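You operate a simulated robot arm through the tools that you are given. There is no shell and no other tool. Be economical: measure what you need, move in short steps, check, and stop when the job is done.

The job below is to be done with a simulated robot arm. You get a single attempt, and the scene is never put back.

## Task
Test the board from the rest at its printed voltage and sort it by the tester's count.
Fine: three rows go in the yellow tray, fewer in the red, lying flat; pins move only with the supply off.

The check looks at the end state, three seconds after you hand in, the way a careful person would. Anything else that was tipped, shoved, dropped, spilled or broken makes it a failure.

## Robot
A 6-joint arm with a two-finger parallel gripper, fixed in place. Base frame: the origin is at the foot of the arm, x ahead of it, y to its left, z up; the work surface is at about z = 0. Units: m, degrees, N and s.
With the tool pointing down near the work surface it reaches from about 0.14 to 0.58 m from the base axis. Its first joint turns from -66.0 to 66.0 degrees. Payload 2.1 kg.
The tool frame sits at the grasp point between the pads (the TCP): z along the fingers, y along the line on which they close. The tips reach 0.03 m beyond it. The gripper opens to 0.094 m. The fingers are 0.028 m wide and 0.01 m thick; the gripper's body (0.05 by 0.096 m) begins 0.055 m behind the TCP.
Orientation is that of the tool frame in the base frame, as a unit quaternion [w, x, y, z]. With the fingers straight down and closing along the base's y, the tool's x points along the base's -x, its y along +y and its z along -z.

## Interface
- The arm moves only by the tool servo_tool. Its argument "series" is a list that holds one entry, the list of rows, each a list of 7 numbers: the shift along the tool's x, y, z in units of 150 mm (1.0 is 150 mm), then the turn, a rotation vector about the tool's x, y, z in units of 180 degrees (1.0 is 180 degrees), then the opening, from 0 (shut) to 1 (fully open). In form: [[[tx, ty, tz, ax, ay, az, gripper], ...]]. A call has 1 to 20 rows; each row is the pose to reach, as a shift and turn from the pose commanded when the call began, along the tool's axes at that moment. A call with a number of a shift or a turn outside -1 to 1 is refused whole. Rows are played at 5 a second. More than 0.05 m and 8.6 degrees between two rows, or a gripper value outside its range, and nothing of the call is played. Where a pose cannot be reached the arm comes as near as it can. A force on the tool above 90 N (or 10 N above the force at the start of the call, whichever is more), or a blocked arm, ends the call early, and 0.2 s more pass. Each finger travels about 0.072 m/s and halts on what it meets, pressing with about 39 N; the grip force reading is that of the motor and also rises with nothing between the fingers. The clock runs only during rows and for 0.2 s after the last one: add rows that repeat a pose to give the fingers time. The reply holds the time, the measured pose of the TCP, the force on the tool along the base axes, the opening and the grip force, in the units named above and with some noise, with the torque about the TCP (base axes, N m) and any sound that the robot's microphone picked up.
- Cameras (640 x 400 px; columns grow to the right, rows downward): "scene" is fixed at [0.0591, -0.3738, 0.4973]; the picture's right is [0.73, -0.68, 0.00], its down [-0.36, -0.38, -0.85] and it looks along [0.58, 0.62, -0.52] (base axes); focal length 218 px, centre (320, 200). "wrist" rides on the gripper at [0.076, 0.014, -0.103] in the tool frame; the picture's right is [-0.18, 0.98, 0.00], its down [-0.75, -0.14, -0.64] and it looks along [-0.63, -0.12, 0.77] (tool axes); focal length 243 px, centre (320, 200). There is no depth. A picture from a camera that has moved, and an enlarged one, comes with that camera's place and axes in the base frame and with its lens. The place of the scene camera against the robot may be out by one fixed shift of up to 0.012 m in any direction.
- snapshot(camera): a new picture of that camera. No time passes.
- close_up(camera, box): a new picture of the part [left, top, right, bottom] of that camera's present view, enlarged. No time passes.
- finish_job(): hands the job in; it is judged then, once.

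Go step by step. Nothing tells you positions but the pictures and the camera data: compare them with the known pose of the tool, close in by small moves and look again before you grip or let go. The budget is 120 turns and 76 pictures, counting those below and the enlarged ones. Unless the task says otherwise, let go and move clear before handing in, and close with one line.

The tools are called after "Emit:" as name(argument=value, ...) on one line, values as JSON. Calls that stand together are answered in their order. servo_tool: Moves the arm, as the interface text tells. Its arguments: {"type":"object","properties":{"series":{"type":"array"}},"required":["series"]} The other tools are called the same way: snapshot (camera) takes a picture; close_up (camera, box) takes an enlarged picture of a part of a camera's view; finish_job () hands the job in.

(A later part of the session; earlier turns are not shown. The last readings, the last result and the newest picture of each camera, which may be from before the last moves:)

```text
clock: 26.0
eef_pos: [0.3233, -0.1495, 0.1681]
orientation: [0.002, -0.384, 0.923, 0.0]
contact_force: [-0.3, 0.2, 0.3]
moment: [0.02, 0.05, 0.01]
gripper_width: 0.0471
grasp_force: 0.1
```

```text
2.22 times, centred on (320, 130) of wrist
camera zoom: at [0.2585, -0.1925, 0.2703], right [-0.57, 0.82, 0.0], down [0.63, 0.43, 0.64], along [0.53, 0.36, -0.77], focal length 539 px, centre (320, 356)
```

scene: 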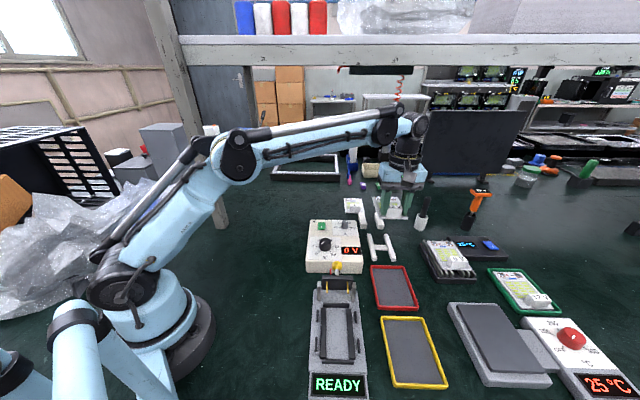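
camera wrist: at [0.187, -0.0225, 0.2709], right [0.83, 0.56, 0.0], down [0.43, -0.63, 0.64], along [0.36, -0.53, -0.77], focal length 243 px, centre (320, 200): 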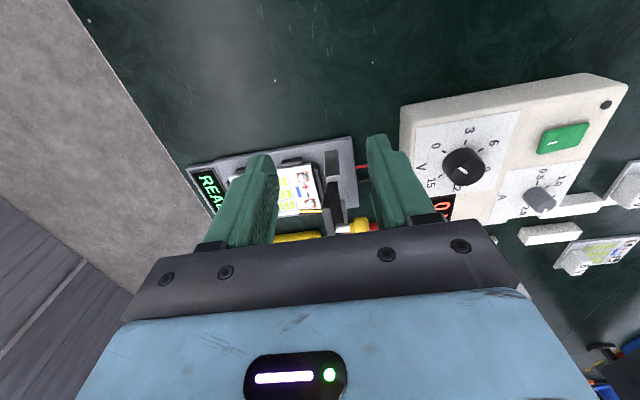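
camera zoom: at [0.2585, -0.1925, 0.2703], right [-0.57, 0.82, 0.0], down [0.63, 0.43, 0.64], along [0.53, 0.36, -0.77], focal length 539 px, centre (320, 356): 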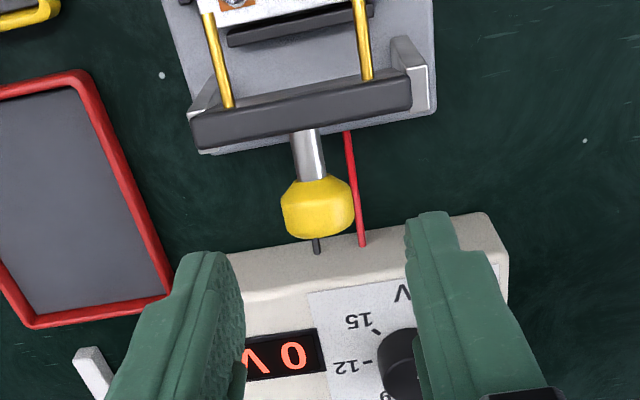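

The knob is almost directly under the tool. I'll lower so the tips wrap the knob's mid-height and check before gripping.

Emit:
servo_tool(series=[[[-0.013, -0.013, 0.12, 0, 0, 0, 0.5], [-0.013, -0.013, 0.25, 0, 0, 0, 0.5], [-0.013, -0.013, 0.353, 0, 0, 0, 0.5], [-0.013, -0.013, 0.353, 0, 0, 0, 0.5]]])

Emit:
close_up(camera="wrist", box=[240, 80, 400, 230])

Emit:
close_up(camera="scene", box=[300, 220, 380, 300])

```text
clock: 27.0
eef_pos: [0.326, -0.1506, 0.1158]
orientation: [0.001, -0.382, 0.924, 0.0]
contact_force: [0.7, 0.6, 0.2]
moment: [-0.01, 0.0, 0.01]
gripper_width: 0.0472
grasp_force: 0.0
```

```text
2.67 times, centred on (320, 155) of wrist
camera zoom: at [0.261, -0.1931, 0.2169], right [-0.56, 0.83, 0.0], down [0.63, 0.43, 0.64], along [0.53, 0.36, -0.77], focal length 647 px, centre (320, 320)
```

zoom: 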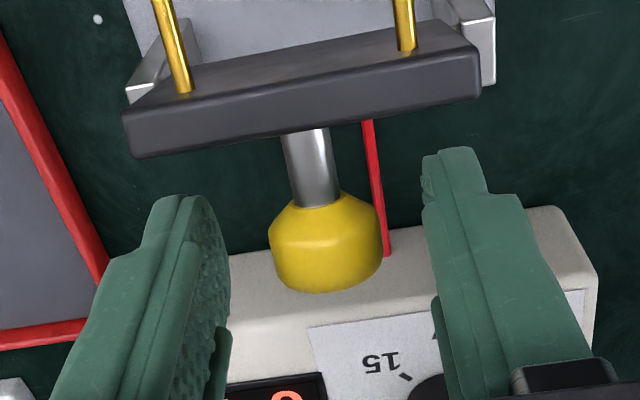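

```text
5.00 times, centred on (340, 260) of scene
camera zoom: at [0.0591, -0.3738, 0.4973], right [0.73, -0.68, 0.0], down [-0.36, -0.38, -0.85], along [0.58, 0.62, -0.52], focal length 1090 px, centre (220, -100)
```

zoom: 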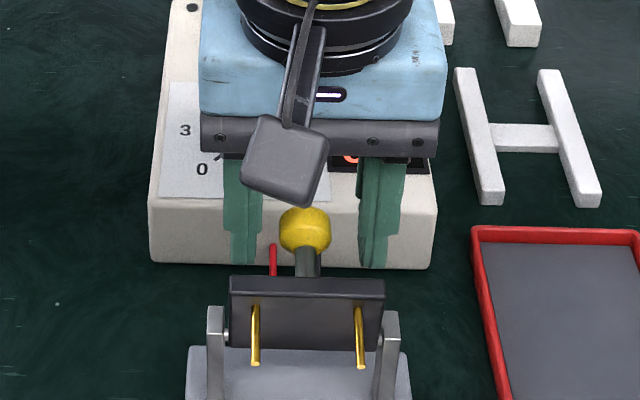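

The knob is at about s = 0.126, z = 0.095 along the tester axis, and the pins need to swing about 57° forward. I'll close the fingers, come in behind the knob above the supply's edge, and push it gently toward the board.

Emit:
servo_tool(series=[[[0, 0, -0.15, 0, 0, 0, 0.4], [-0.12, -0.007, -0.25, 0, 0, 0, 0.2], [-0.24, -0.007, -0.25, 0, 0, 0, 0.05], [-0.24, -0.007, -0.25, 0, 0, 0, 0], [-0.24, -0.007, -0.12, 0, 0, 0, 0], [-0.24, -0.007, 0.0, 0, 0, 0, 0], [-0.24, -0.007, 0.01, 0, 0, 0, 0]]])

Emit:
close_up(camera="scene", box=[300, 220, 380, 300])

```text
clock: 28.6
eef_pos: [0.3515, -0.1253, 0.113]
orientation: [0.001, -0.383, 0.924, 0.001]
contact_force: [0.6, 0.5, 0.3]
moment: [0.0, 0.0, 0.01]
gripper_width: 0.0
grasp_force: 32.9
```

```text
5.00 times, centred on (340, 260) of scene
camera zoom: at [0.0591, -0.3738, 0.4973], right [0.73, -0.68, 0.0], down [-0.36, -0.38, -0.85], along [0.58, 0.62, -0.52], focal length 1090 px, centre (220, -100)
```

zoom: 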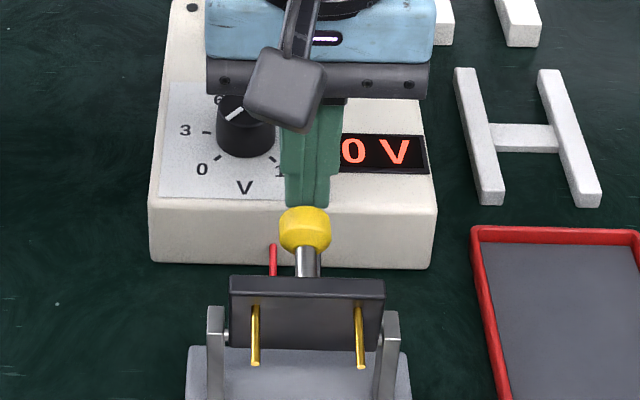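

The closed fingers are right behind the knob. I'll push it toward the board in small steps.

Emit:
servo_tool(series=[[[0.04, 0, 0, 0, 0, 0, 0], [0.08, 0, 0, 0, 0, 0, 0], [0.12, 0, 0, 0, 0, 0, 0], [0.16, 0, 0, 0, 0, 0, 0], [0.2, 0, 0, 0, 0, 0, 0], [0.2, 0, 0, 0, 0, 0, 0]]])

Emit:
close_up(camera="scene", box=[300, 220, 380, 300])

```text
clock: 30.0
eef_pos: [0.3291, -0.1475, 0.1141]
orientation: [0.001, -0.383, 0.924, 0.0]
contact_force: [-0.1, -0.3, 0.6]
moment: [-0.01, -0.01, 0.0]
gripper_width: 0.0
grasp_force: 33.3
```

```text
5.00 times, centred on (340, 260) of scene
camera zoom: at [0.0591, -0.3738, 0.4973], right [0.73, -0.68, 0.0], down [-0.36, -0.38, -0.85], along [0.58, 0.62, -0.52], focal length 1090 px, centre (220, -100)
```

zoom: 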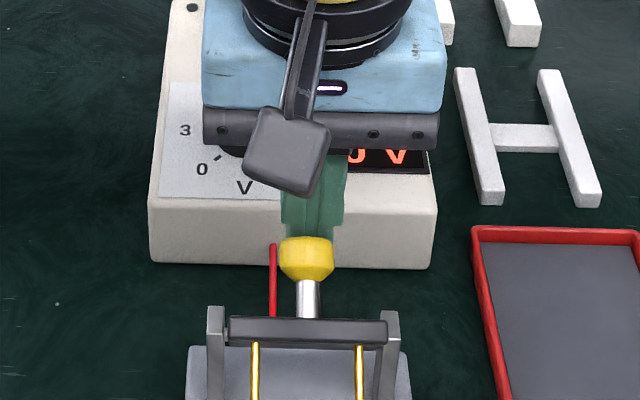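

The lever follows freely and the pins are swinging down. I'll continue the push.

Emit:
servo_tool(series=[[[0.03, 0, 0, 0, 0, 0, 0], [0.06, 0, 0, 0, 0, 0, 0], [0.09, 0, 0, 0, 0, 0, 0], [0.12, 0, 0, 0, 0, 0, 0], [0.14, 0, 0, 0, 0, 0, 0], [0.14, 0, 0, 0, 0, 0, 0]]])

Emit:
close_up(camera="scene", box=[300, 230, 380, 330])

```text
clock: 31.4
eef_pos: [0.3157, -0.1621, 0.1147]
orientation: [0.001, -0.383, 0.924, 0.0]
contact_force: [-0.4, -0.2, 0.2]
moment: [-0.01, 0.02, -0.04]
gripper_width: 0.0
grasp_force: 32.9
```

```text
4.00 times, centred on (340, 280) of scene
camera zoom: at [0.0591, -0.3738, 0.4973], right [0.73, -0.68, 0.0], down [-0.36, -0.38, -0.85], along [0.58, 0.62, -0.52], focal length 872 px, centre (240, -120)
```

zoom: 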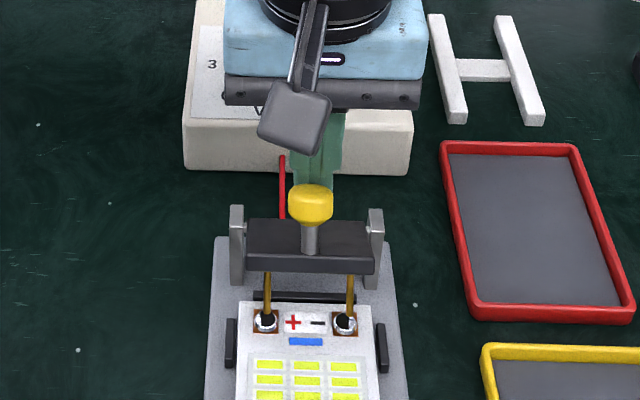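

The pins look to be on the pads. I'll nudge a little further to confirm it has bottomed out.

Emit:
servo_tool(series=[[[0.02, 0, 0, 0, 0, 0, 0], [0.04, 0, 0, 0, 0, 0, 0], [0.06, 0, 0, 0, 0, 0, 0], [0.06, 0, 0, 0, 0, 0, 0]]])

Emit:
close_up(camera="scene", box=[315, 260, 375, 330])

```text
clock: 32.4
eef_pos: [0.3097, -0.1678, 0.1139]
orientation: [0.001, -0.383, 0.924, 0.0]
contact_force: [0.3, 0.1, -0.9]
moment: [0.0, 0.0, -0.02]
gripper_width: 0.0
grasp_force: 33.1
```

```text
5.71 times, centred on (345, 295) of scene
camera zoom: at [0.0591, -0.3738, 0.4973], right [0.73, -0.68, 0.0], down [-0.36, -0.38, -0.85], along [0.58, 0.62, -0.52], focal length 1245 px, centre (177, -343)
```

zoom: 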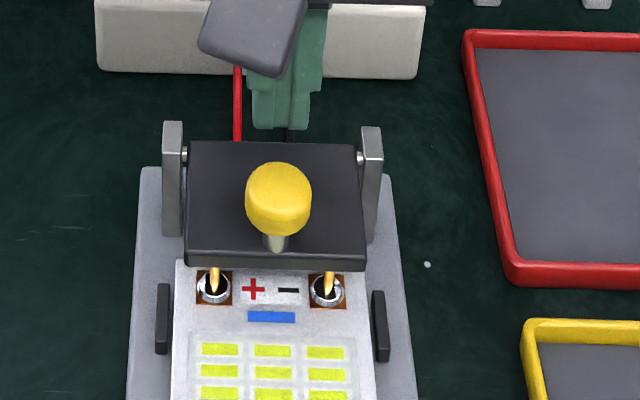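

The lever has dropped fully and both pins sit on the pads. Next is the voltage dial, so I'll move above the supply.

Emit:
servo_tool(series=[[[-0.03, 0, -0.2, 0, 0, 0, 0], [-0.1, 0, -0.45, 0, 0, 0, 0.2], [-0.3, 0.06, -0.507, 0, 0, 0, 0.4], [-0.5, 0.12, -0.507, 0, 0, 0, 0.6], [-0.7, 0.18, -0.507, 0, 0, 0, 0.6], [-0.887, 0.224, -0.507, 0, 0, 0, 0.6], [-0.887, 0.224, -0.507, 0, 0, 0, 0.6]]])

Emit:
close_up(camera="wrist", box=[230, 60, 410, 240])

```text
clock: 34.0
eef_pos: [0.3793, -0.048, 0.1894]
orientation: [0.0, -0.383, 0.924, 0.0]
contact_force: [-1.4, 0.2, -0.4]
moment: [0.0, 0.02, -0.01]
gripper_width: 0.0564
grasp_force: 0.0
```

```text
2.22 times, centred on (320, 150) of wrist
camera zoom: at [0.3142, -0.0911, 0.2919], right [-0.56, 0.83, 0.0], down [0.63, 0.43, 0.64], along [0.53, 0.36, -0.77], focal length 539 px, centre (320, 311)
```

zoom: 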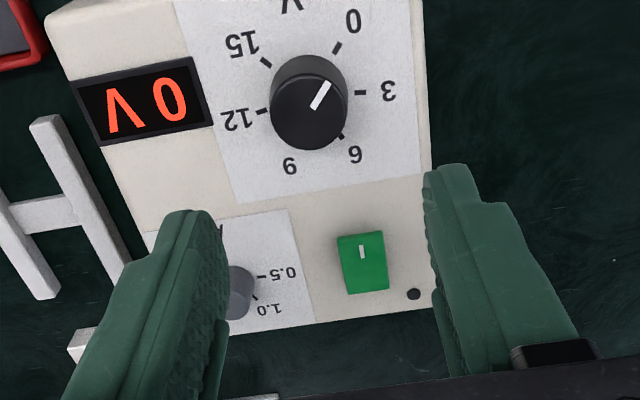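

The dial ticks are spaced 54° apart and the pointer is exactly at 0, so 12 V needs 216° clockwise from above. I'll lower around the knob and check.

Emit:
servo_tool(series=[[[-0.01, -0.04, 0.2, 0, 0, 0, 0.6], [-0.01, -0.04, 0.4, 0, 0, 0, 0.6], [-0.01, -0.04, 0.55, 0, 0, 0, 0.6], [-0.01, -0.04, 0.65, 0, 0, 0, 0.6], [-0.01, -0.04, 0.65, 0, 0, 0, 0.6]]])

Emit:
close_up(camera="wrist", box=[230, 60, 410, 240])

Emit:
close_up(camera="scene", box=[290, 210, 370, 280])

```text
clock: 35.2
eef_pos: [0.3837, -0.0524, 0.094]
orientation: [0.0, -0.383, 0.924, 0.001]
contact_force: [0.1, -0.1, 1.0]
moment: [0.0, 0.03, -0.02]
gripper_width: 0.0564
grasp_force: 0.1
```

```text
2.22 times, centred on (320, 150) of wrist
camera zoom: at [0.3198, -0.0948, 0.1949], right [-0.56, 0.83, 0.0], down [0.63, 0.43, 0.64], along [0.53, 0.36, -0.77], focal length 539 px, centre (320, 311)
```

zoom: 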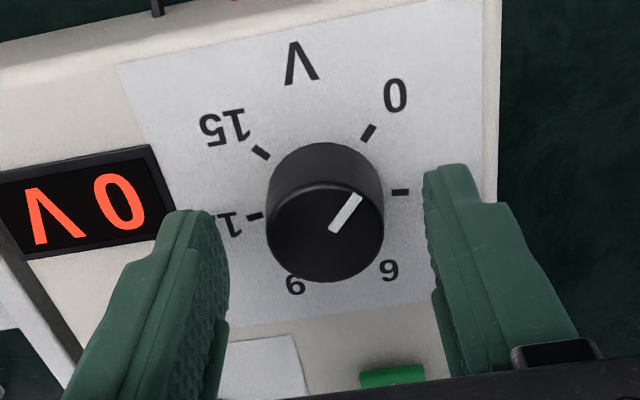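

```text
5.71 times, centred on (330, 245) of scene
camera zoom: at [0.0591, -0.3738, 0.4973], right [0.73, -0.68, 0.0], down [-0.36, -0.38, -0.85], along [0.58, 0.62, -0.52], focal length 1245 px, centre (263, -57)
```

zoom: 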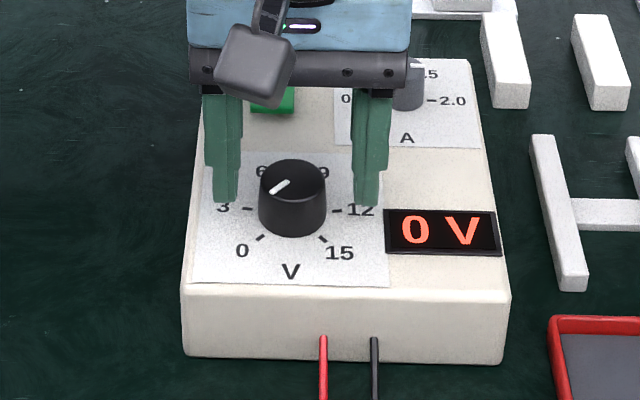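

The fingers are centred on the knob. I'll go 8 mm lower and grip.

Emit:
servo_tool(series=[[[0, 0, 0.03, 0, 0, 0, 0.6], [0, 0.004, 0.055, 0, 0, 0, 0.6], [0, 0.004, 0.055, 0, 0, 0, 0.45], [0, 0.004, 0.055, 0, 0, 0, 0.35], [0, 0.004, 0.055, 0, 0, 0, 0.28], [0, 0.004, 0.055, 0, 0, 0, 0.28]]])

```text
clock: 36.6
eef_pos: [0.3836, -0.0504, 0.0854]
orientation: [-0.001, -0.383, 0.924, 0.001]
contact_force: [-14.3, 11.8, -0.9]
moment: [0.43, 0.41, -0.02]
gripper_width: 0.0333
grasp_force: 44.8
```

Gripped at 0.033 m, but with an 18 N side load. I'll centre it by about 1 mm before turning.

Emit:
servo_tool(series=[[[0, 0.006, 0, 0, 0, 0, 0.28], [0, 0.006, 0, 0, 0, 0, 0.28]]])

```text
clock: 37.2
eef_pos: [0.3832, -0.051, 0.0843]
orientation: [0.001, -0.382, 0.924, 0.0]
contact_force: [-5.8, 11.7, -21.7]
moment: [-0.1, 0.61, 0.0]
gripper_width: 0.033
grasp_force: 45.0
```

The side load is down. I'll turn the knob 108° clockwise as seen from above.

Emit:
servo_tool(series=[[[0, 0, 0, 0, 0, 0.03, 0.28], [0, 0, 0, 0, 0, 0.07, 0.28], [0, 0, 0, 0, 0, 0.11, 0.28], [0, 0, 0, 0, 0, 0.15, 0.28], [0, 0, 0, 0, 0, 0.19, 0.28], [0, 0, 0, 0, 0, 0.23, 0.28], [0, 0, 0, 0, 0, 0.27, 0.28], [0, 0, 0, 0, 0, 0.31, 0.28], [0, 0, 0, 0, 0, 0.35, 0.28], [0, 0, 0, 0, 0, 0.39, 0.28], [0, 0, 0, 0, 0, 0.43, 0.28], [0, 0, 0, 0, 0, 0.47, 0.28], [0, 0, 0, 0, 0, 0.51, 0.28], [0, 0, 0, 0, 0, 0.55, 0.28], [0, 0, 0, 0, 0, 0.58, 0.28], [0, 0, 0, 0, 0, 0.6, 0.28], [0, 0, 0, 0, 0, 0.6, 0.28]]])

Emit:
close_up(camera="scene", box=[290, 210, 370, 280])

```text
clock: 40.8
eef_pos: [0.384, -0.0513, 0.0857]
orientation: [-0.002, 0.523, 0.852, 0.001]
contact_force: [-11.0, 12.8, 4.9]
moment: [1.21, 0.82, -0.05]
gripper_width: 0.0327
grasp_force: 45.0
```

```text
5.71 times, centred on (330, 245) of scene
camera zoom: at [0.0591, -0.3738, 0.4973], right [0.73, -0.68, 0.0], down [-0.36, -0.38, -0.85], along [0.58, 0.62, -0.52], focal length 1245 px, centre (263, -57)
```

zoom: 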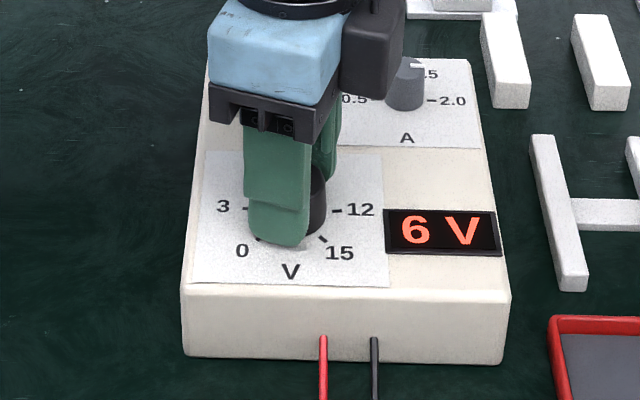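

The display follows the dial and now shows 6 V. I'll check the tester's screen and the switch to see whether the output is live.

Emit:
close_up(camera="scene", box=[290, 210, 390, 400])

```text
2.11 times, centred on (340, 305) of scene
camera zoom: at [0.0591, -0.3738, 0.4973], right [0.73, -0.68, 0.0], down [-0.36, -0.38, -0.85], along [0.58, 0.62, -0.52], focal length 459 px, centre (278, -21)
```

zoom: 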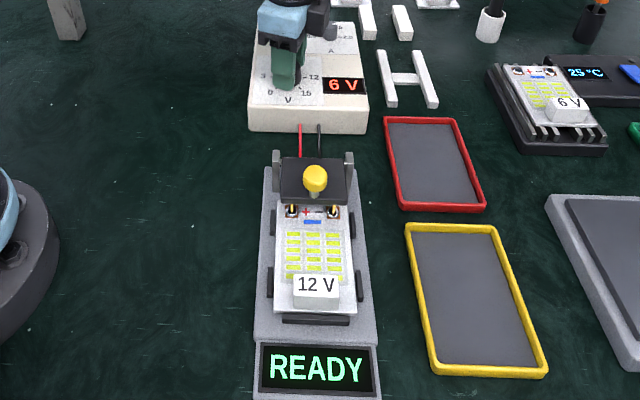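

The tester still says READY, so 6 V is only the set value and the output is off. I'll release, turn the wrist back and regrip for the second 108°.

Emit:
servo_tool(series=[[[0, 0, 0, 0, 0, 0, 0.45], [0, 0, 0, 0, 0, 0, 0.6], [0, 0, 0, 0, 0, 0, 0.6], [0, 0, 0, 0, 0, -0.04, 0.6], [0, 0, 0, 0, 0, -0.08, 0.6], [0, 0, 0, 0, 0, -0.12, 0.6], [0, 0, 0, 0, 0, -0.16, 0.6], [0, 0, 0, 0, 0, -0.2, 0.6], [0, 0, 0, 0, 0, -0.24, 0.6], [0, 0, 0, 0, 0, -0.28, 0.6], [0, 0, 0, 0, 0, -0.32, 0.6], [0, 0, 0, 0, 0, -0.36, 0.6], [0, 0, 0, 0, 0, -0.4, 0.6], [0, 0, 0, 0, 0, -0.44, 0.6], [0, 0, 0, 0, 0, -0.48, 0.6], [0, 0, 0, 0, 0, -0.52, 0.6], [0, 0, 0, 0, 0, -0.56, 0.6], [0, 0, 0, 0, 0, -0.6, 0.6], [0, 0, 0, 0, 0, -0.6, 0.6]]])

Emit:
servo_tool(series=[[[0, 0, 0, 0, 0, 0, 0.45], [0, 0, 0, 0, 0, 0, 0.35], [0, 0, 0, 0, 0, 0, 0.28], [0, 0, 0, 0, 0, 0, 0.28]]])

```text
clock: 44.8
eef_pos: [0.384, -0.0518, 0.085]
orientation: [0.001, -0.383, 0.924, 0.001]
contact_force: [0.2, 0.2, -0.5]
moment: [-0.01, 0.03, 0.02]
gripper_width: 0.0564
grasp_force: 0.0
```

```text
clock: 45.8
eef_pos: [0.3838, -0.0516, 0.0858]
orientation: [0.0, -0.383, 0.924, 0.002]
contact_force: [-14.6, 12.4, -0.3]
moment: [0.45, 0.4, 0.0]
gripper_width: 0.0332
grasp_force: 45.1
```

Regripped. I'll make the second 108° turn.

Emit:
servo_tool(series=[[[0, 0, 0, 0, 0, 0.03, 0.28], [0, 0, 0, 0, 0, 0.07, 0.28], [0, 0, 0, 0, 0, 0.11, 0.28], [0, 0, 0, 0, 0, 0.15, 0.28], [0, 0, 0, 0, 0, 0.19, 0.28], [0, 0, 0, 0, 0, 0.23, 0.28], [0, 0, 0, 0, 0, 0.27, 0.28], [0, 0, 0, 0, 0, 0.31, 0.28], [0, 0, 0, 0, 0, 0.35, 0.28], [0, 0, 0, 0, 0, 0.39, 0.28], [0, 0, 0, 0, 0, 0.43, 0.28], [0, 0, 0, 0, 0, 0.47, 0.28], [0, 0, 0, 0, 0, 0.51, 0.28], [0, 0, 0, 0, 0, 0.55, 0.28], [0, 0, 0, 0, 0, 0.58, 0.28], [0, 0, 0, 0, 0, 0.6, 0.28], [0, 0, 0, 0, 0, 0.6, 0.28]]])

Emit:
close_up(camera="scene", box=[290, 210, 370, 280])

```text
clock: 49.4
eef_pos: [0.3831, -0.0517, 0.0845]
orientation: [-0.002, 0.524, 0.852, 0.001]
contact_force: [-11.3, 14.1, 9.0]
moment: [0.86, 0.69, -0.04]
gripper_width: 0.0328
grasp_force: 45.1
```

```text
5.71 times, centred on (330, 245) of scene
camera zoom: at [0.0591, -0.3738, 0.4973], right [0.73, -0.68, 0.0], down [-0.36, -0.38, -0.85], along [0.58, 0.62, -0.52], focal length 1245 px, centre (263, -57)
```

zoom: 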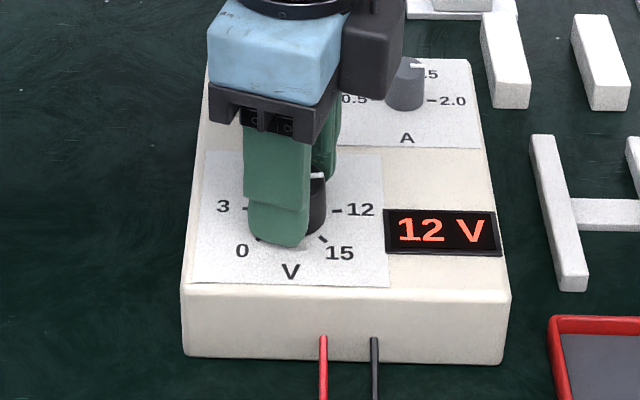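

The supply is set to 12 V. I'll release, rise and move over the green switch with the fingers closed.

Emit:
servo_tool(series=[[[0, 0, 0, 0, 0, 0, 0.45], [0, 0, 0, 0, 0, 0, 0.6], [0, 0, 0, 0, 0, 0, 0.6], [0, 0, -0.1, 0, 0, 0, 0.6], [0, 0, -0.25, 0, 0, 0, 0.6], [0, 0, -0.4, 0, 0, 0, 0.6], [0, 0, -0.4, 0, 0, 0, 0.6]]])

Emit:
servo_tool(series=[[[0.017, 0.036, 0, 0, 0, -0.04, 0.6], [0.034, 0.073, 0, 0, 0, -0.08, 0.5], [0.051, 0.11, 0, 0, 0, -0.12, 0.4], [0.068, 0.147, 0, 0, 0, -0.16, 0.3], [0.085, 0.183, 0, 0, 0, -0.2, 0.2], [0.102, 0.22, 0, 0, 0, -0.24, 0.1], [0.12, 0.257, 0, 0, 0, -0.28, 0], [0.137, 0.293, 0, 0, 0, -0.32, 0], [0.154, 0.33, 0, 0, 0, -0.36, 0], [0.171, 0.367, 0, 0, 0, -0.4, 0], [0.188, 0.404, 0, 0, 0, -0.44, 0], [0.205, 0.44, 0, 0, 0, -0.48, 0], [0.222, 0.477, 0, 0, 0, -0.52, 0], [0.24, 0.514, 0, 0, 0, -0.56, 0], [0.257, 0.551, 0, 0, 0, -0.6, 0], [0.257, 0.551, 0, 0, 0, -0.6, 0]]])

Emit:
close_up(camera="wrist", box=[230, 60, 410, 240])

```text
clock: 51.0
eef_pos: [0.3844, -0.0514, 0.1456]
orientation: [0.0, 0.523, 0.853, 0.001]
contact_force: [0.8, 0.4, 0.3]
moment: [0.0, 0.02, -0.02]
gripper_width: 0.0563
grasp_force: 0.0
```

```text
clock: 54.4
eef_pos: [0.4396, 0.0212, 0.1452]
orientation: [0.001, -0.384, 0.923, 0.0]
contact_force: [0.2, -0.7, 0.8]
moment: [-0.02, -0.05, 0.02]
gripper_width: 0.0001
grasp_force: 32.8
```

```text
2.22 times, centred on (320, 150) of wrist
camera zoom: at [0.3758, -0.0227, 0.2464], right [-0.57, 0.82, 0.0], down [0.63, 0.43, 0.64], along [0.53, 0.36, -0.77], focal length 539 px, centre (320, 311)
```

zoom: 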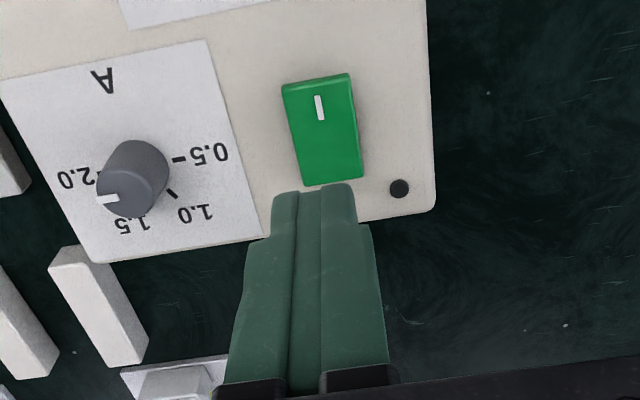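

The switch is a rocker with the "I" mark at its near end, and the supply is off. I'll press the "I" end with the closed fingertips.

Emit:
servo_tool(series=[[[0.093, 0.004, 0.1, 0, 0, 0, 0], [0.093, 0.004, 0.25, 0, 0, 0, 0], [0.093, 0.004, 0.34, 0, 0, 0, 0], [0.093, 0.004, 0.37, 0, 0, 0, 0], [0.093, 0.004, 0.39, 0, 0, 0, 0], [0.093, 0.004, 0.4, 0, 0, 0, 0]]])

Emit:
close_up(camera="scene", box=[290, 200, 390, 400])

```text
clock: 55.8
eef_pos: [0.4283, 0.0103, 0.0878]
orientation: [-0.001, -0.382, 0.924, 0.0]
contact_force: [-2.6, -1.5, 17.2]
moment: [0.12, -0.08, 0.05]
gripper_width: 0.0003
grasp_force: 33.1
stopped in row 6: the force on the tool passed its limit at 100 N (the readings are from after the stop); the commanded pose is now the measured one
```

```text
2.00 times, centred on (340, 300) of scene
camera zoom: at [0.059, -0.3738, 0.4973], right [0.73, -0.68, 0.0], down [-0.36, -0.38, -0.85], along [0.58, 0.62, -0.52], focal length 436 px, centre (280, 0)
```

zoom: 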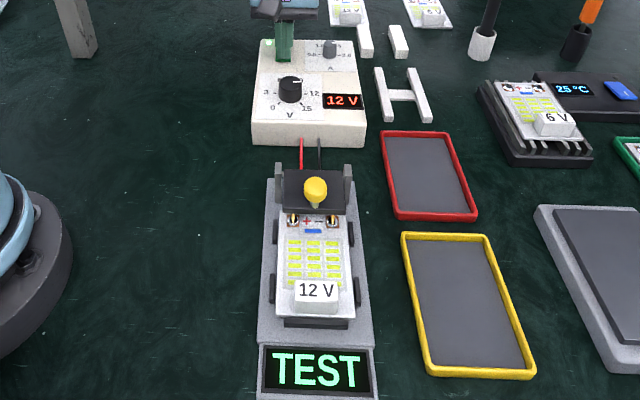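

The supply is on and the tester shows TEST. I'll lift off the switch, wait, and read the result.

Emit:
servo_tool(series=[[[0, 0, -0.1, 0, 0, 0, 0], [0, 0, -0.25, 0, 0, 0, 0], [0, 0, -0.25, 0, 0, 0, 0], [0, 0, -0.25, 0, 0, 0, 0], [0, 0, -0.25, 0, 0, 0, 0], [0, 0, -0.25, 0, 0, 0, 0], [0, 0, -0.25, 0, 0, 0, 0], [0, 0, -0.25, 0, 0, 0, 0], [0, 0, -0.25, 0, 0, 0, 0], [0, 0, -0.25, 0, 0, 0, 0], [0, 0, -0.25, 0, 0, 0, 0], [0, 0, -0.25, 0, 0, 0, 0], [0, 0, -0.25, 0, 0, 0, 0], [0, 0, -0.25, 0, 0, 0, 0], [0, 0, -0.25, 0, 0, 0, 0], [0, 0, -0.25, 0, 0, 0, 0]]])

Emit:
close_up(camera="scene", box=[290, 200, 390, 400])

```text
clock: 59.2
eef_pos: [0.4284, 0.0109, 0.124]
orientation: [0.0, -0.383, 0.924, 0.001]
contact_force: [0.1, -1.1, -0.5]
moment: [0.05, -0.02, -0.02]
gripper_width: 0.0001
grasp_force: 32.7
```

```text
2.00 times, centred on (340, 300) of scene
camera zoom: at [0.0591, -0.3738, 0.4973], right [0.73, -0.68, 0.0], down [-0.36, -0.38, -0.85], along [0.58, 0.62, -0.52], focal length 436 px, centre (280, 0)
```

zoom: 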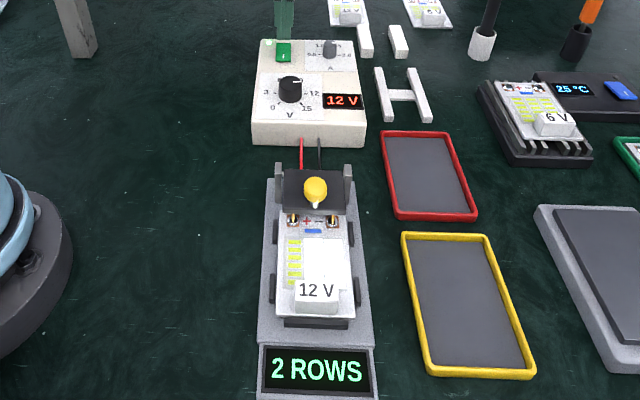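

The tester shows 2 ROWS. I'll wait a moment on the way and then press the other end of the rocker to switch off.

Emit:
servo_tool(series=[[[-0.09, 0, 0, 0, 0, 0, 0], [-0.187, 0, 0, 0, 0, 0, 0], [-0.187, 0, 0, 0, 0, 0, 0], [-0.187, 0, 0, 0, 0, 0, 0], [-0.187, 0, 0, 0, 0, 0, 0], [-0.187, 0, 0, 0, 0, 0, 0], [-0.187, 0, 0, 0, 0, 0, 0], [-0.187, 0, 0, 0, 0, 0, 0]]])

Emit:
close_up(camera="scene", box=[300, 260, 380, 400])

Emit:
servo_tool(series=[[[0, 0, 0.1, 0, 0, 0, 0], [0, 0, 0.18, 0, 0, 0, 0], [0, 0, 0.21, 0, 0, 0, 0], [0, 0, 0.222, 0, 0, 0, 0], [0, 0, 0.234, 0, 0, 0, 0], [0, 0, 0.246, 0, 0, 0, 0], [0, 0, 0.256, 0, 0, 0, 0]]])

Emit:
close_up(camera="scene", box=[290, 200, 390, 400])

```text
clock: 61.0
eef_pos: [0.4496, 0.0304, 0.1248]
orientation: [-0.001, -0.382, 0.924, 0.001]
contact_force: [0.1, -0.4, 0.4]
moment: [0.01, 0.01, 0.03]
gripper_width: 0.0
grasp_force: 32.9
```

```text
2.86 times, centred on (340, 330) of scene
camera zoom: at [0.0591, -0.3738, 0.4973], right [0.73, -0.68, 0.0], down [-0.36, -0.38, -0.85], along [0.58, 0.62, -0.52], focal length 623 px, centre (263, -171)
```

zoom: 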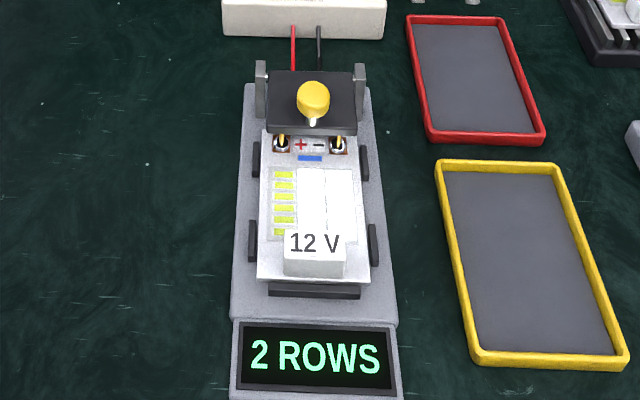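

```text
clock: 62.6
eef_pos: [0.4493, 0.0311, 0.0884]
orientation: [0.001, -0.383, 0.924, 0.002]
contact_force: [6.9, 7.1, 51.9]
moment: [-0.3, 0.28, -0.31]
gripper_width: 0.0001
grasp_force: 33.4
```

```text
2.00 times, centred on (340, 300) of scene
camera zoom: at [0.0589, -0.3738, 0.4973], right [0.73, -0.68, 0.0], down [-0.36, -0.38, -0.85], along [0.58, 0.62, -0.52], focal length 436 px, centre (280, 0)
```

zoom: 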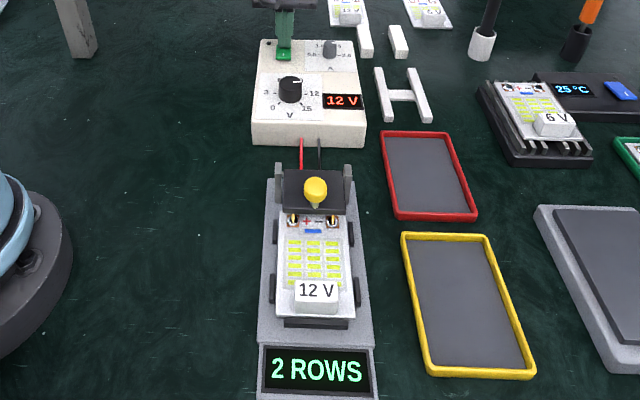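

The board's lights are off, so the supply is off, and the count was a stable 2 rows: the red tray. Next I'll raise the pins, moving high over to the front side of the lever knob.

Emit:
servo_tool(series=[[[0, 0, -0.2, 0, 0, 0, 0], [0, 0, -0.45, 0, 0, 0, 0], [0.2, -0.05, -0.55, 0, 0, 0, 0], [0.4, -0.1, -0.6, 0, 0, 0, 0], [0.6, -0.15, -0.6, 0, 0, 0, 0], [0.8, -0.2, -0.6, 0, 0, 0, 0], [1.0, -0.26, -0.6, 0, 0, 0, 0]]])

Emit:
servo_tool(series=[[[0.2, 0, 0, 0, 0, 0, 0], [0.4, 0, 0, 0, 0, 0, 0], [0.6, 0, 0, 0, 0, 0, 0], [0.8, 0, 0, 0, 0, 0, 0], [1.0, 0, 0, 0, 0, 0, 0], [1.0, 0, 0, 0, 0, 0, 0]]])

Emit:
servo_tool(series=[[[0.16, 0, 0, 0, 0, 0, 0], [0.26, 0, 0, 0, 0, 0, 0], [0.26, 0, 0, 0, 0, 0, 0]]])

Emit:
close_up(camera="wrist", box=[220, 20, 420, 220])

```text
clock: 64.2
eef_pos: [0.3714, -0.1041, 0.1772]
orientation: [-0.001, -0.382, 0.924, 0.001]
contact_force: [0.4, 0.0, -0.1]
moment: [0.01, 0.02, 0.0]
gripper_width: 0.0003
grasp_force: 33.0
```

```text
clock: 65.6
eef_pos: [0.2644, -0.2085, 0.1763]
orientation: [0.0, -0.383, 0.924, 0.001]
contact_force: [0.8, 0.3, 0.2]
moment: [0.0, -0.03, 0.01]
gripper_width: 0.0002
grasp_force: 32.5
```

```text
clock: 66.4
eef_pos: [0.2377, -0.2361, 0.1766]
orientation: [-0.001, -0.383, 0.924, 0.001]
contact_force: [-0.4, 0.5, -0.6]
moment: [-0.02, 0.01, 0.01]
gripper_width: 0.0002
grasp_force: 33.2
```

```text
2.00 times, centred on (320, 120) of wrist
camera zoom: at [0.1731, -0.2794, 0.2782], right [-0.56, 0.83, 0.0], down [0.63, 0.43, 0.64], along [0.53, 0.36, -0.77], focal length 485 px, centre (320, 360)
```

zoom: 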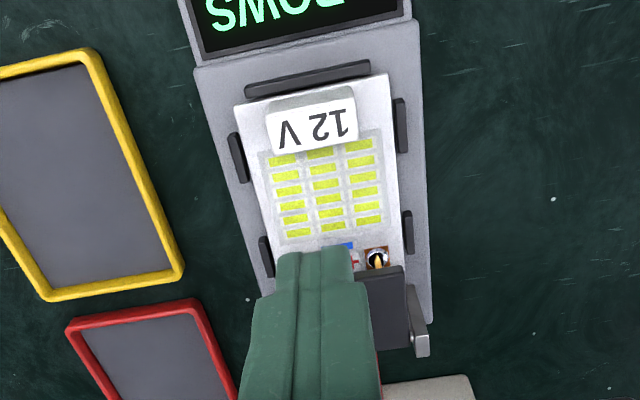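

The fingers are in front of the knob with nothing below but the board. I'll lower them to knob height, push the knob back the other way while rising slightly, and let the lever tip back.

Emit:
servo_tool(series=[[[0, 0, 0.2, 0, 0, 0, 0], [0, 0, 0.4, 0, 0, 0, 0], [0, 0, 0.457, 0, 0, 0, 0], [-0.1, 0, 0.457, 0, 0, 0, 0], [-0.19, 0, 0.457, 0, 0, 0, 0], [-0.23, 0, 0.457, 0, 0, 0, 0], [-0.27, 0, 0.45, 0, 0, 0, 0], [-0.31, 0, 0.44, 0, 0, 0, 0], [-0.35, 0, 0.425, 0, 0, 0, 0], [-0.39, 0, 0.41, 0, 0, 0, 0], [-0.43, 0, 0.395, 0, 0, 0, 0], [-0.46, 0, 0.384, 0, 0, 0, 0], [-0.46, 0, 0.384, 0, 0, 0, 0]]])

Emit:
close_up(camera="scene", box=[290, 220, 390, 340])

```text
clock: 68.8
eef_pos: [0.2778, -0.1988, 0.1189]
orientation: [-0.015, -0.378, 0.926, -0.005]
contact_force: [-3.7, -2.5, 4.8]
moment: [-0.07, 0.02, 0.0]
gripper_width: 0.0
grasp_force: 33.2
stopped in row 12: the force on the tool passed its limit at 95 N (the readings are from after the stop); the commanded pose is now the measured one
```

```text
3.33 times, centred on (340, 280) of scene
camera zoom: at [0.0592, -0.3738, 0.4973], right [0.73, -0.68, 0.0], down [-0.36, -0.38, -0.85], along [0.58, 0.62, -0.52], focal length 726 px, centre (253, -67)
```

zoom: 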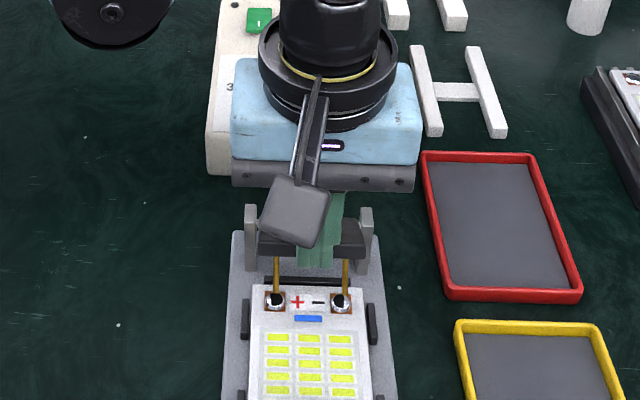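

The finger jammed between the knob and the plate, so pushing from here won't work. I'll back out, straighten the tool, rise, and look down on the knob with open fingers so I can grip it instead.

Emit:
servo_tool(series=[[[0.05, 0, 0, 0, -0.005, -0.002, 0], [0.13, 0, 0, 0, -0.01, -0.0034, 0], [0.13, 0, -0.15, 0, -0.01, -0.0034, 0.1], [0.1, 0, -0.35, 0, -0.01, -0.0034, 0.3], [0.03, 0, -0.45, 0, -0.01, -0.0034, 0.5], [0, 0, -0.45, 0, -0.01, -0.0034, 0.5], [0, 0, -0.45, 0, -0.01, -0.0034, 0.5]]])

Emit:
close_up(camera="wrist", box=[230, 40, 410, 220])

```text
clock: 70.4
eef_pos: [0.2775, -0.1961, 0.1874]
orientation: [0.0, -0.383, 0.924, 0.001]
contact_force: [0.5, 0.3, -0.1]
moment: [-0.04, -0.01, -0.03]
gripper_width: 0.0468
grasp_force: 0.1
```

```text
2.22 times, centred on (320, 130) of wrist
camera zoom: at [0.2138, -0.2393, 0.2883], right [-0.57, 0.82, 0.0], down [0.63, 0.43, 0.64], along [0.53, 0.37, -0.77], focal length 539 px, centre (320, 356)
```

zoom: 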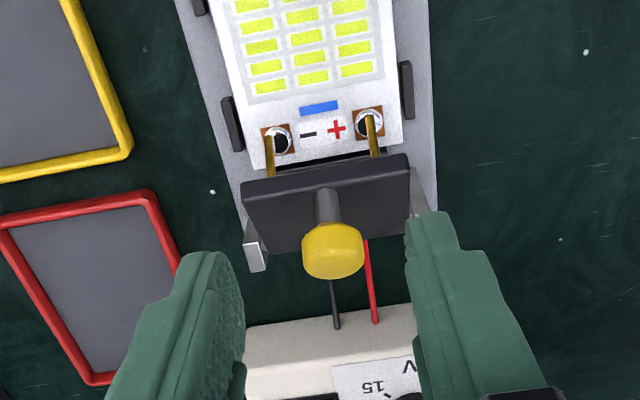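

The lever has stayed partly raised, with the knob now near s = 0.086, so the push did help. I'll come down with open fingers around the knob.

Emit:
servo_tool(series=[[[-0.1, -0.007, 0, 0, 0, 0, 0.5], [-0.193, -0.007, 0.1, 0, 0, 0, 0.5], [-0.193, -0.007, 0.25, 0, 0, 0, 0.5], [-0.193, -0.007, 0.38, 0, 0, 0, 0.5], [-0.193, -0.007, 0.45, 0, 0, 0, 0.5], [-0.193, -0.007, 0.45, 0, 0, 0, 0.5]]])

Emit:
close_up(camera="wrist", box=[240, 80, 400, 230])

Emit:
close_up(camera="scene", box=[300, 230, 380, 310])

```text
clock: 71.8
eef_pos: [0.2986, -0.1751, 0.1193]
orientation: [0.001, -0.384, 0.924, 0.0]
contact_force: [0.0, 0.4, -0.1]
moment: [-0.01, -0.06, 0.0]
gripper_width: 0.047
grasp_force: 0.0
```

```text
2.67 times, centred on (320, 155) of wrist
camera zoom: at [0.2341, -0.2185, 0.22], right [-0.57, 0.82, 0.0], down [0.63, 0.43, 0.64], along [0.53, 0.37, -0.77], focal length 647 px, centre (320, 320)
```

zoom: 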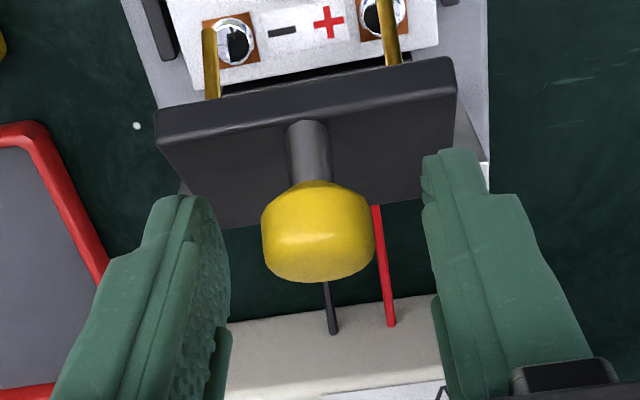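

```text
5.00 times, centred on (340, 270) of scene
camera zoom: at [0.0591, -0.3738, 0.4973], right [0.73, -0.68, 0.0], down [-0.36, -0.38, -0.85], along [0.58, 0.62, -0.52], focal length 1090 px, centre (220, -150)
```

zoom: 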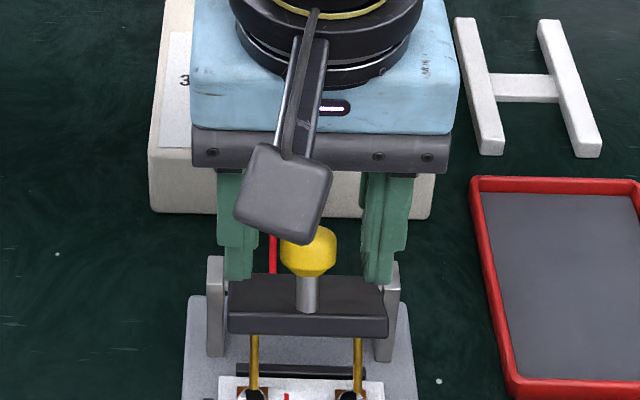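

The fingers straddle the knob well. The knob positions fit a hinge at s ≈ 0.103, z ≈ 0.05, so I'll grip and follow that arc back to the raised position.

Emit:
servo_tool(series=[[[0, 0, 0, 0, 0, 0, 0.4], [0, 0, 0, 0, 0, 0, 0.3], [0, 0, 0, 0, 0, 0, 0.2], [0, 0, 0, 0, 0, 0, 0.2], [-0.04, 0, -0.01, 0, 0, 0, 0.2], [-0.08, 0, -0.017, 0, 0, 0, 0.2], [-0.12, 0, -0.018, 0, 0, 0, 0.2], [-0.16, 0, -0.014, 0, 0, 0, 0.2], [-0.2, 0, -0.004, 0, 0, 0, 0.2], [-0.235, 0, 0.008, 0, 0, 0, 0.2], [-0.255, 0, 0.016, 0, 0, 0, 0.2], [-0.255, 0, 0.016, 0, 0, 0, 0.2]]])

Emit:
close_up(camera="scene", box=[300, 230, 380, 310])

```text
clock: 74.4
eef_pos: [0.3264, -0.149, 0.1171]
orientation: [0.002, -0.384, 0.923, 0.002]
contact_force: [0.6, 0.4, -0.2]
moment: [-0.01, -0.04, 0.0]
gripper_width: 0.0186
grasp_force: 0.1
```

```text
5.00 times, centred on (340, 270) of scene
camera zoom: at [0.0591, -0.3738, 0.4973], right [0.73, -0.68, 0.0], down [-0.36, -0.38, -0.85], along [0.58, 0.62, -0.52], focal length 1090 px, centre (220, -150)
```

zoom: 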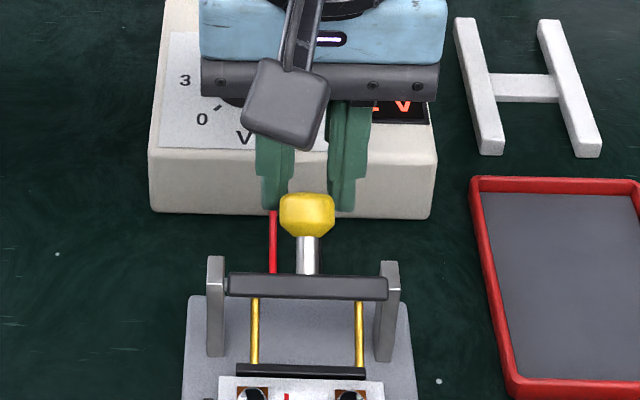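

The knob slipped from the grip, but the lever moved on and stays put. I'll finish by pushing the plate's front face between the two pins with closed fingers, since nothing can wedge there.

Emit:
servo_tool(series=[[[0, 0, 0, 0, 0, 0, 0.4], [0, 0, -0.15, 0, 0, 0, 0.4], [0, 0, -0.36, 0, 0, 0, 0.3], [0.15, 0.01, -0.36, 0, 0, 0, 0.2], [0.35, 0.01, -0.36, 0, 0, 0, 0.05], [0.537, 0.01, -0.36, 0, 0, 0, 0], [0.537, 0.01, -0.36, 0, 0, 0, 0], [0.537, 0.01, -0.15, 0, 0, 0, 0], [0.537, 0.01, 0.0, 0, 0, 0, 0], [0.537, 0.01, 0.1, 0, 0, 0, 0], [0.537, 0.01, 0.113, 0, 0, 0, 0], [0.537, 0.01, 0.113, 0, 0, 0, 0]]])

Emit:
close_up(camera="scene", box=[300, 230, 380, 330])

```text
clock: 77.0
eef_pos: [0.2691, -0.2045, 0.0999]
orientation: [0.001, -0.384, 0.924, 0.001]
contact_force: [-0.5, 0.2, 0.6]
moment: [0.03, 0.02, -0.03]
gripper_width: 0.0003
grasp_force: 33.4
```

```text
4.00 times, centred on (340, 280) of scene
camera zoom: at [0.0591, -0.3738, 0.4973], right [0.73, -0.68, 0.0], down [-0.36, -0.38, -0.85], along [0.58, 0.62, -0.52], focal length 872 px, centre (240, -120)
```

zoom: 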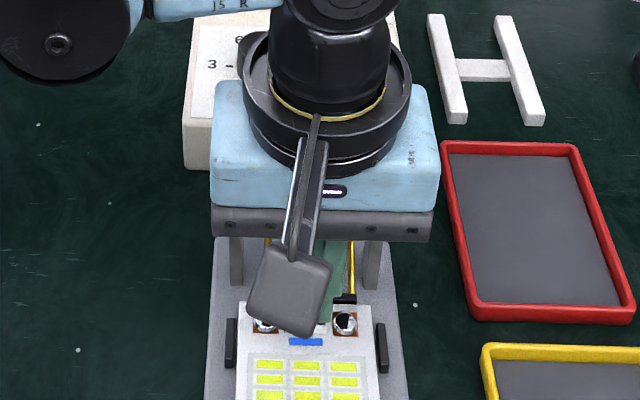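

The fingers sit between the pins. I'll push slowly toward the lever.

Emit:
servo_tool(series=[[[-0.04, 0, 0, 0, 0, 0, 0], [-0.08, 0, 0, 0, 0, 0, 0], [-0.12, 0, 0, 0, 0, 0, 0], [-0.15, 0, 0, 0, 0, 0, 0], [-0.18, 0, 0, 0, 0, 0, 0], [-0.21, 0, 0, 0, 0, 0, 0], [-0.24, 0, 0, 0, 0, 0, 0], [-0.26, 0, 0, 0, 0, 0, 0], [-0.26, 0, 0, 0, 0, 0, 0]]])

```text
clock: 79.0
eef_pos: [0.2889, -0.1838, 0.1005]
orientation: [-0.014, -0.379, 0.925, -0.003]
contact_force: [-63.9, -41.8, 11.0]
moment: [0.27, -0.21, 0.72]
gripper_width: 0.0002
grasp_force: 33.2
```

There is a firm stop now, so the lever is probably fully raised. I'll back off, rise and check.

Emit:
servo_tool(series=[[[-0.15, 0, 0, 0, 0, 0, 0], [-0.05, 0, 0, 0, 0, 0, 0], [0.1, 0, 0, 0, 0, 0, 0], [0.2, 0, -0.1, 0, 0, 0, 0], [0.3, 0, -0.3, 0, 0, 0, 0.1], [0.4, 0, -0.5, 0, 0, 0, 0.3], [0.4, 0, -0.5, 0, 0, 0, 0.6]]])

Emit:
close_up(camera="scene", box=[290, 220, 390, 400])

```text
clock: 79.3
eef_pos: [0.2891, -0.1837, 0.0993]
orientation: [-0.022, -0.377, 0.926, -0.005]
contact_force: [-15.8, -13.8, -5.5]
moment: [-0.06, 0.01, 0.22]
gripper_width: 0.0001
grasp_force: 32.8
stopped in row 1: the force on the tool passed its limit at 106 N (the readings are from after the stop); the commanded pose is now the measured one
```

```text
2.22 times, centred on (340, 310) of scene
camera zoom: at [0.0592, -0.3738, 0.4973], right [0.73, -0.68, 0.0], down [-0.36, -0.38, -0.85], along [0.58, 0.62, -0.52], focal length 484 px, centre (276, -44)
```

zoom: 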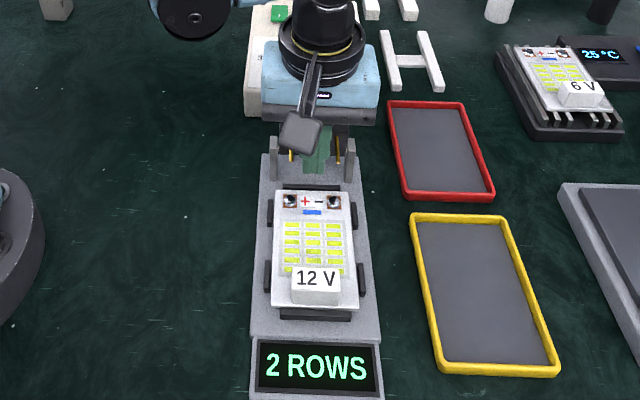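

The pins are clear of the board and point forward again. That last row went the wrong way, but nothing appears to have shifted. I'll back out, straighten, and go above the board's block.

Emit:
servo_tool(series=[[[0.05, 0, 0, 0.0024, -0.0141, -0.004, 0], [0.15, 0, 0, 0.0024, -0.0141, -0.004, 0], [0.25, 0, -0.05, 0.0024, -0.0141, -0.004, 0], [0.35, 0, -0.25, 0.0024, -0.0141, -0.004, 0.2], [0.48, 0, -0.45, 0.0024, -0.0141, -0.004, 0.4], [0.612, 0, -0.5, 0.0024, -0.0141, -0.004, 0.6], [0.612, 0, -0.5, 0.0024, -0.0141, -0.004, 0.6], [0.612, 0, -0.5, 0.0024, -0.0141, -0.004, 0.6]]])

Emit:
snapshot(camera="wrist")

```text
clock: 81.1
eef_pos: [0.2276, -0.2451, 0.1782]
orientation: [0.003, -0.383, 0.924, 0.0]
contact_force: [-0.3, -0.1, -0.1]
moment: [0.01, 0.0, 0.03]
gripper_width: 0.0563
grasp_force: 0.2
```

```text
7 pictures are left
camera wrist: at [0.1622, -0.2882, 0.2797], right [-0.57, 0.82, 0.0], down [0.63, 0.43, 0.65], along [0.53, 0.37, -0.76], focal length 243 px, centre (320, 200)
```

wrist: 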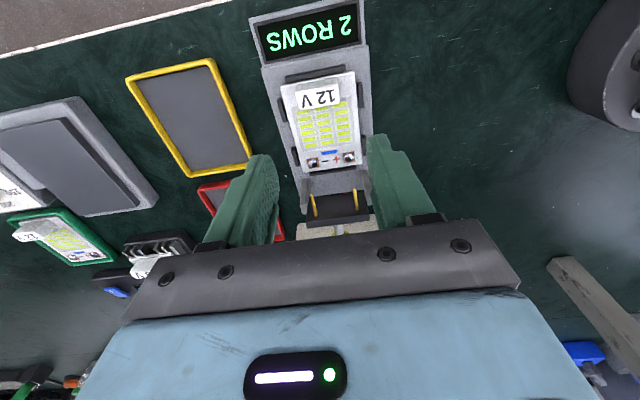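

The board is still seated and its block is where I left it. I'll descend and grip the block again.

Emit:
servo_tool(series=[[[0.032, -0.003, 0.1, 0, 0, 0, 0.58], [0.032, -0.003, 0.3, 0, 0, 0, 0.58], [0.032, -0.003, 0.5, 0, 0, 0, 0.58], [0.032, -0.003, 0.67, 0, 0, 0, 0.58], [0.032, -0.003, 0.76, 0, 0, 0, 0.58], [0.032, -0.003, 0.81, 0, 0, 0, 0.58], [0.032, -0.003, 0.815, 0, 0, 0, 0.58], [0.032, -0.003, 0.815, 0, 0, 0, 0.5], [0.032, -0.003, 0.815, 0, 0, 0, 0.42], [0.032, -0.003, 0.815, 0, 0, 0, 0.34], [0.032, -0.003, 0.815, 0, 0, 0, 0.3], [0.032, -0.003, 0.815, 0, 0, 0, 0.3]]])

```text
clock: 83.7
eef_pos: [0.2233, -0.249, 0.0563]
orientation: [0.002, -0.382, 0.924, 0.0]
contact_force: [-0.3, 0.1, -0.4]
moment: [-0.05, 0.05, -0.01]
gripper_width: 0.039
grasp_force: 39.0
```

The block is gripped. I'll reverse the insertion: up 11 mm, back 20 mm clear of the pins, then straight up.

Emit:
servo_tool(series=[[[0, 0, -0.035, 0, 0, 0, 0.3], [0, 0, -0.073, 0, 0, 0, 0.3], [0, 0, -0.075, 0, 0, 0, 0.3], [0.05, 0, -0.075, 0, 0, 0, 0.3], [0.1, 0, -0.075, 0, 0, 0, 0.3], [0.14, 0, -0.075, 0, 0, 0, 0.3], [0.14, 0, -0.15, 0, 0, 0, 0.3], [0.14, 0, -0.3, 0, 0, 0, 0.3], [0.14, 0, -0.5, 0, 0, 0, 0.3], [0.14, 0, -0.7, 0, 0, 0, 0.3], [0.14, 0, -0.9, 0, 0, 0, 0.3], [0.14, 0, -0.9, 0, 0, 0, 0.3]]])

```text
clock: 86.3
eef_pos: [0.2082, -0.264, 0.1911]
orientation: [0.002, -0.382, 0.924, 0.001]
contact_force: [-0.3, -0.7, -1.2]
moment: [-0.03, 0.05, 0.02]
gripper_width: 0.0388
grasp_force: 39.0
```

The board is out. I'll carry it high toward the red tray and stop slightly short so I can measure the tray.

Emit:
servo_tool(series=[[[-0.09, -0.11, -0.1, 0, 0, 0, 0.3], [-0.21, -0.26, -0.25, 0, 0, 0, 0.3], [-0.33, -0.41, -0.39, 0, 0, 0, 0.3], [-0.45, -0.57, -0.39, 0, 0, 0, 0.3], [-0.57, -0.72, -0.39, 0, 0, 0, 0.3], [-0.67, -0.85, -0.39, 0, 0, 0, 0.3], [-0.725, -0.918, -0.39, 0, 0, 0, 0.3], [-0.725, -0.918, -0.39, 0, 0, 0, 0.3]]])

Emit:
close_up(camera="wrist", box=[210, 0, 430, 180])

```text
clock: 88.1
eef_pos: [0.3818, -0.2835, 0.2506]
orientation: [0.002, -0.383, 0.924, 0.0]
contact_force: [-0.6, -0.7, -0.2]
moment: [0.0, -0.01, -0.05]
gripper_width: 0.0391
grasp_force: 39.3
```

```text
2.22 times, centred on (320, 90) of wrist
camera zoom: at [0.3177, -0.326, 0.3512], right [-0.57, 0.82, 0.0], down [0.63, 0.43, 0.65], along [0.53, 0.37, -0.76], focal length 539 px, centre (320, 444)
```

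zoom: 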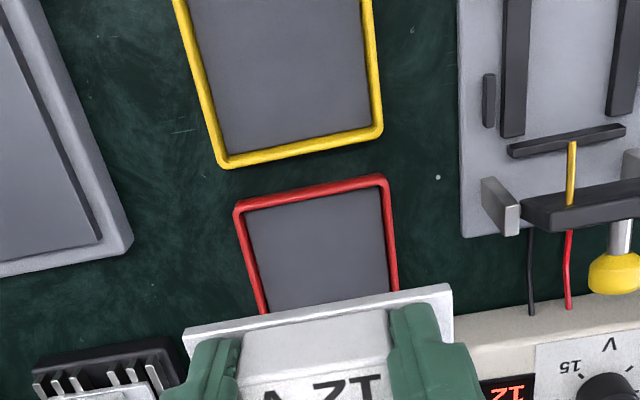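

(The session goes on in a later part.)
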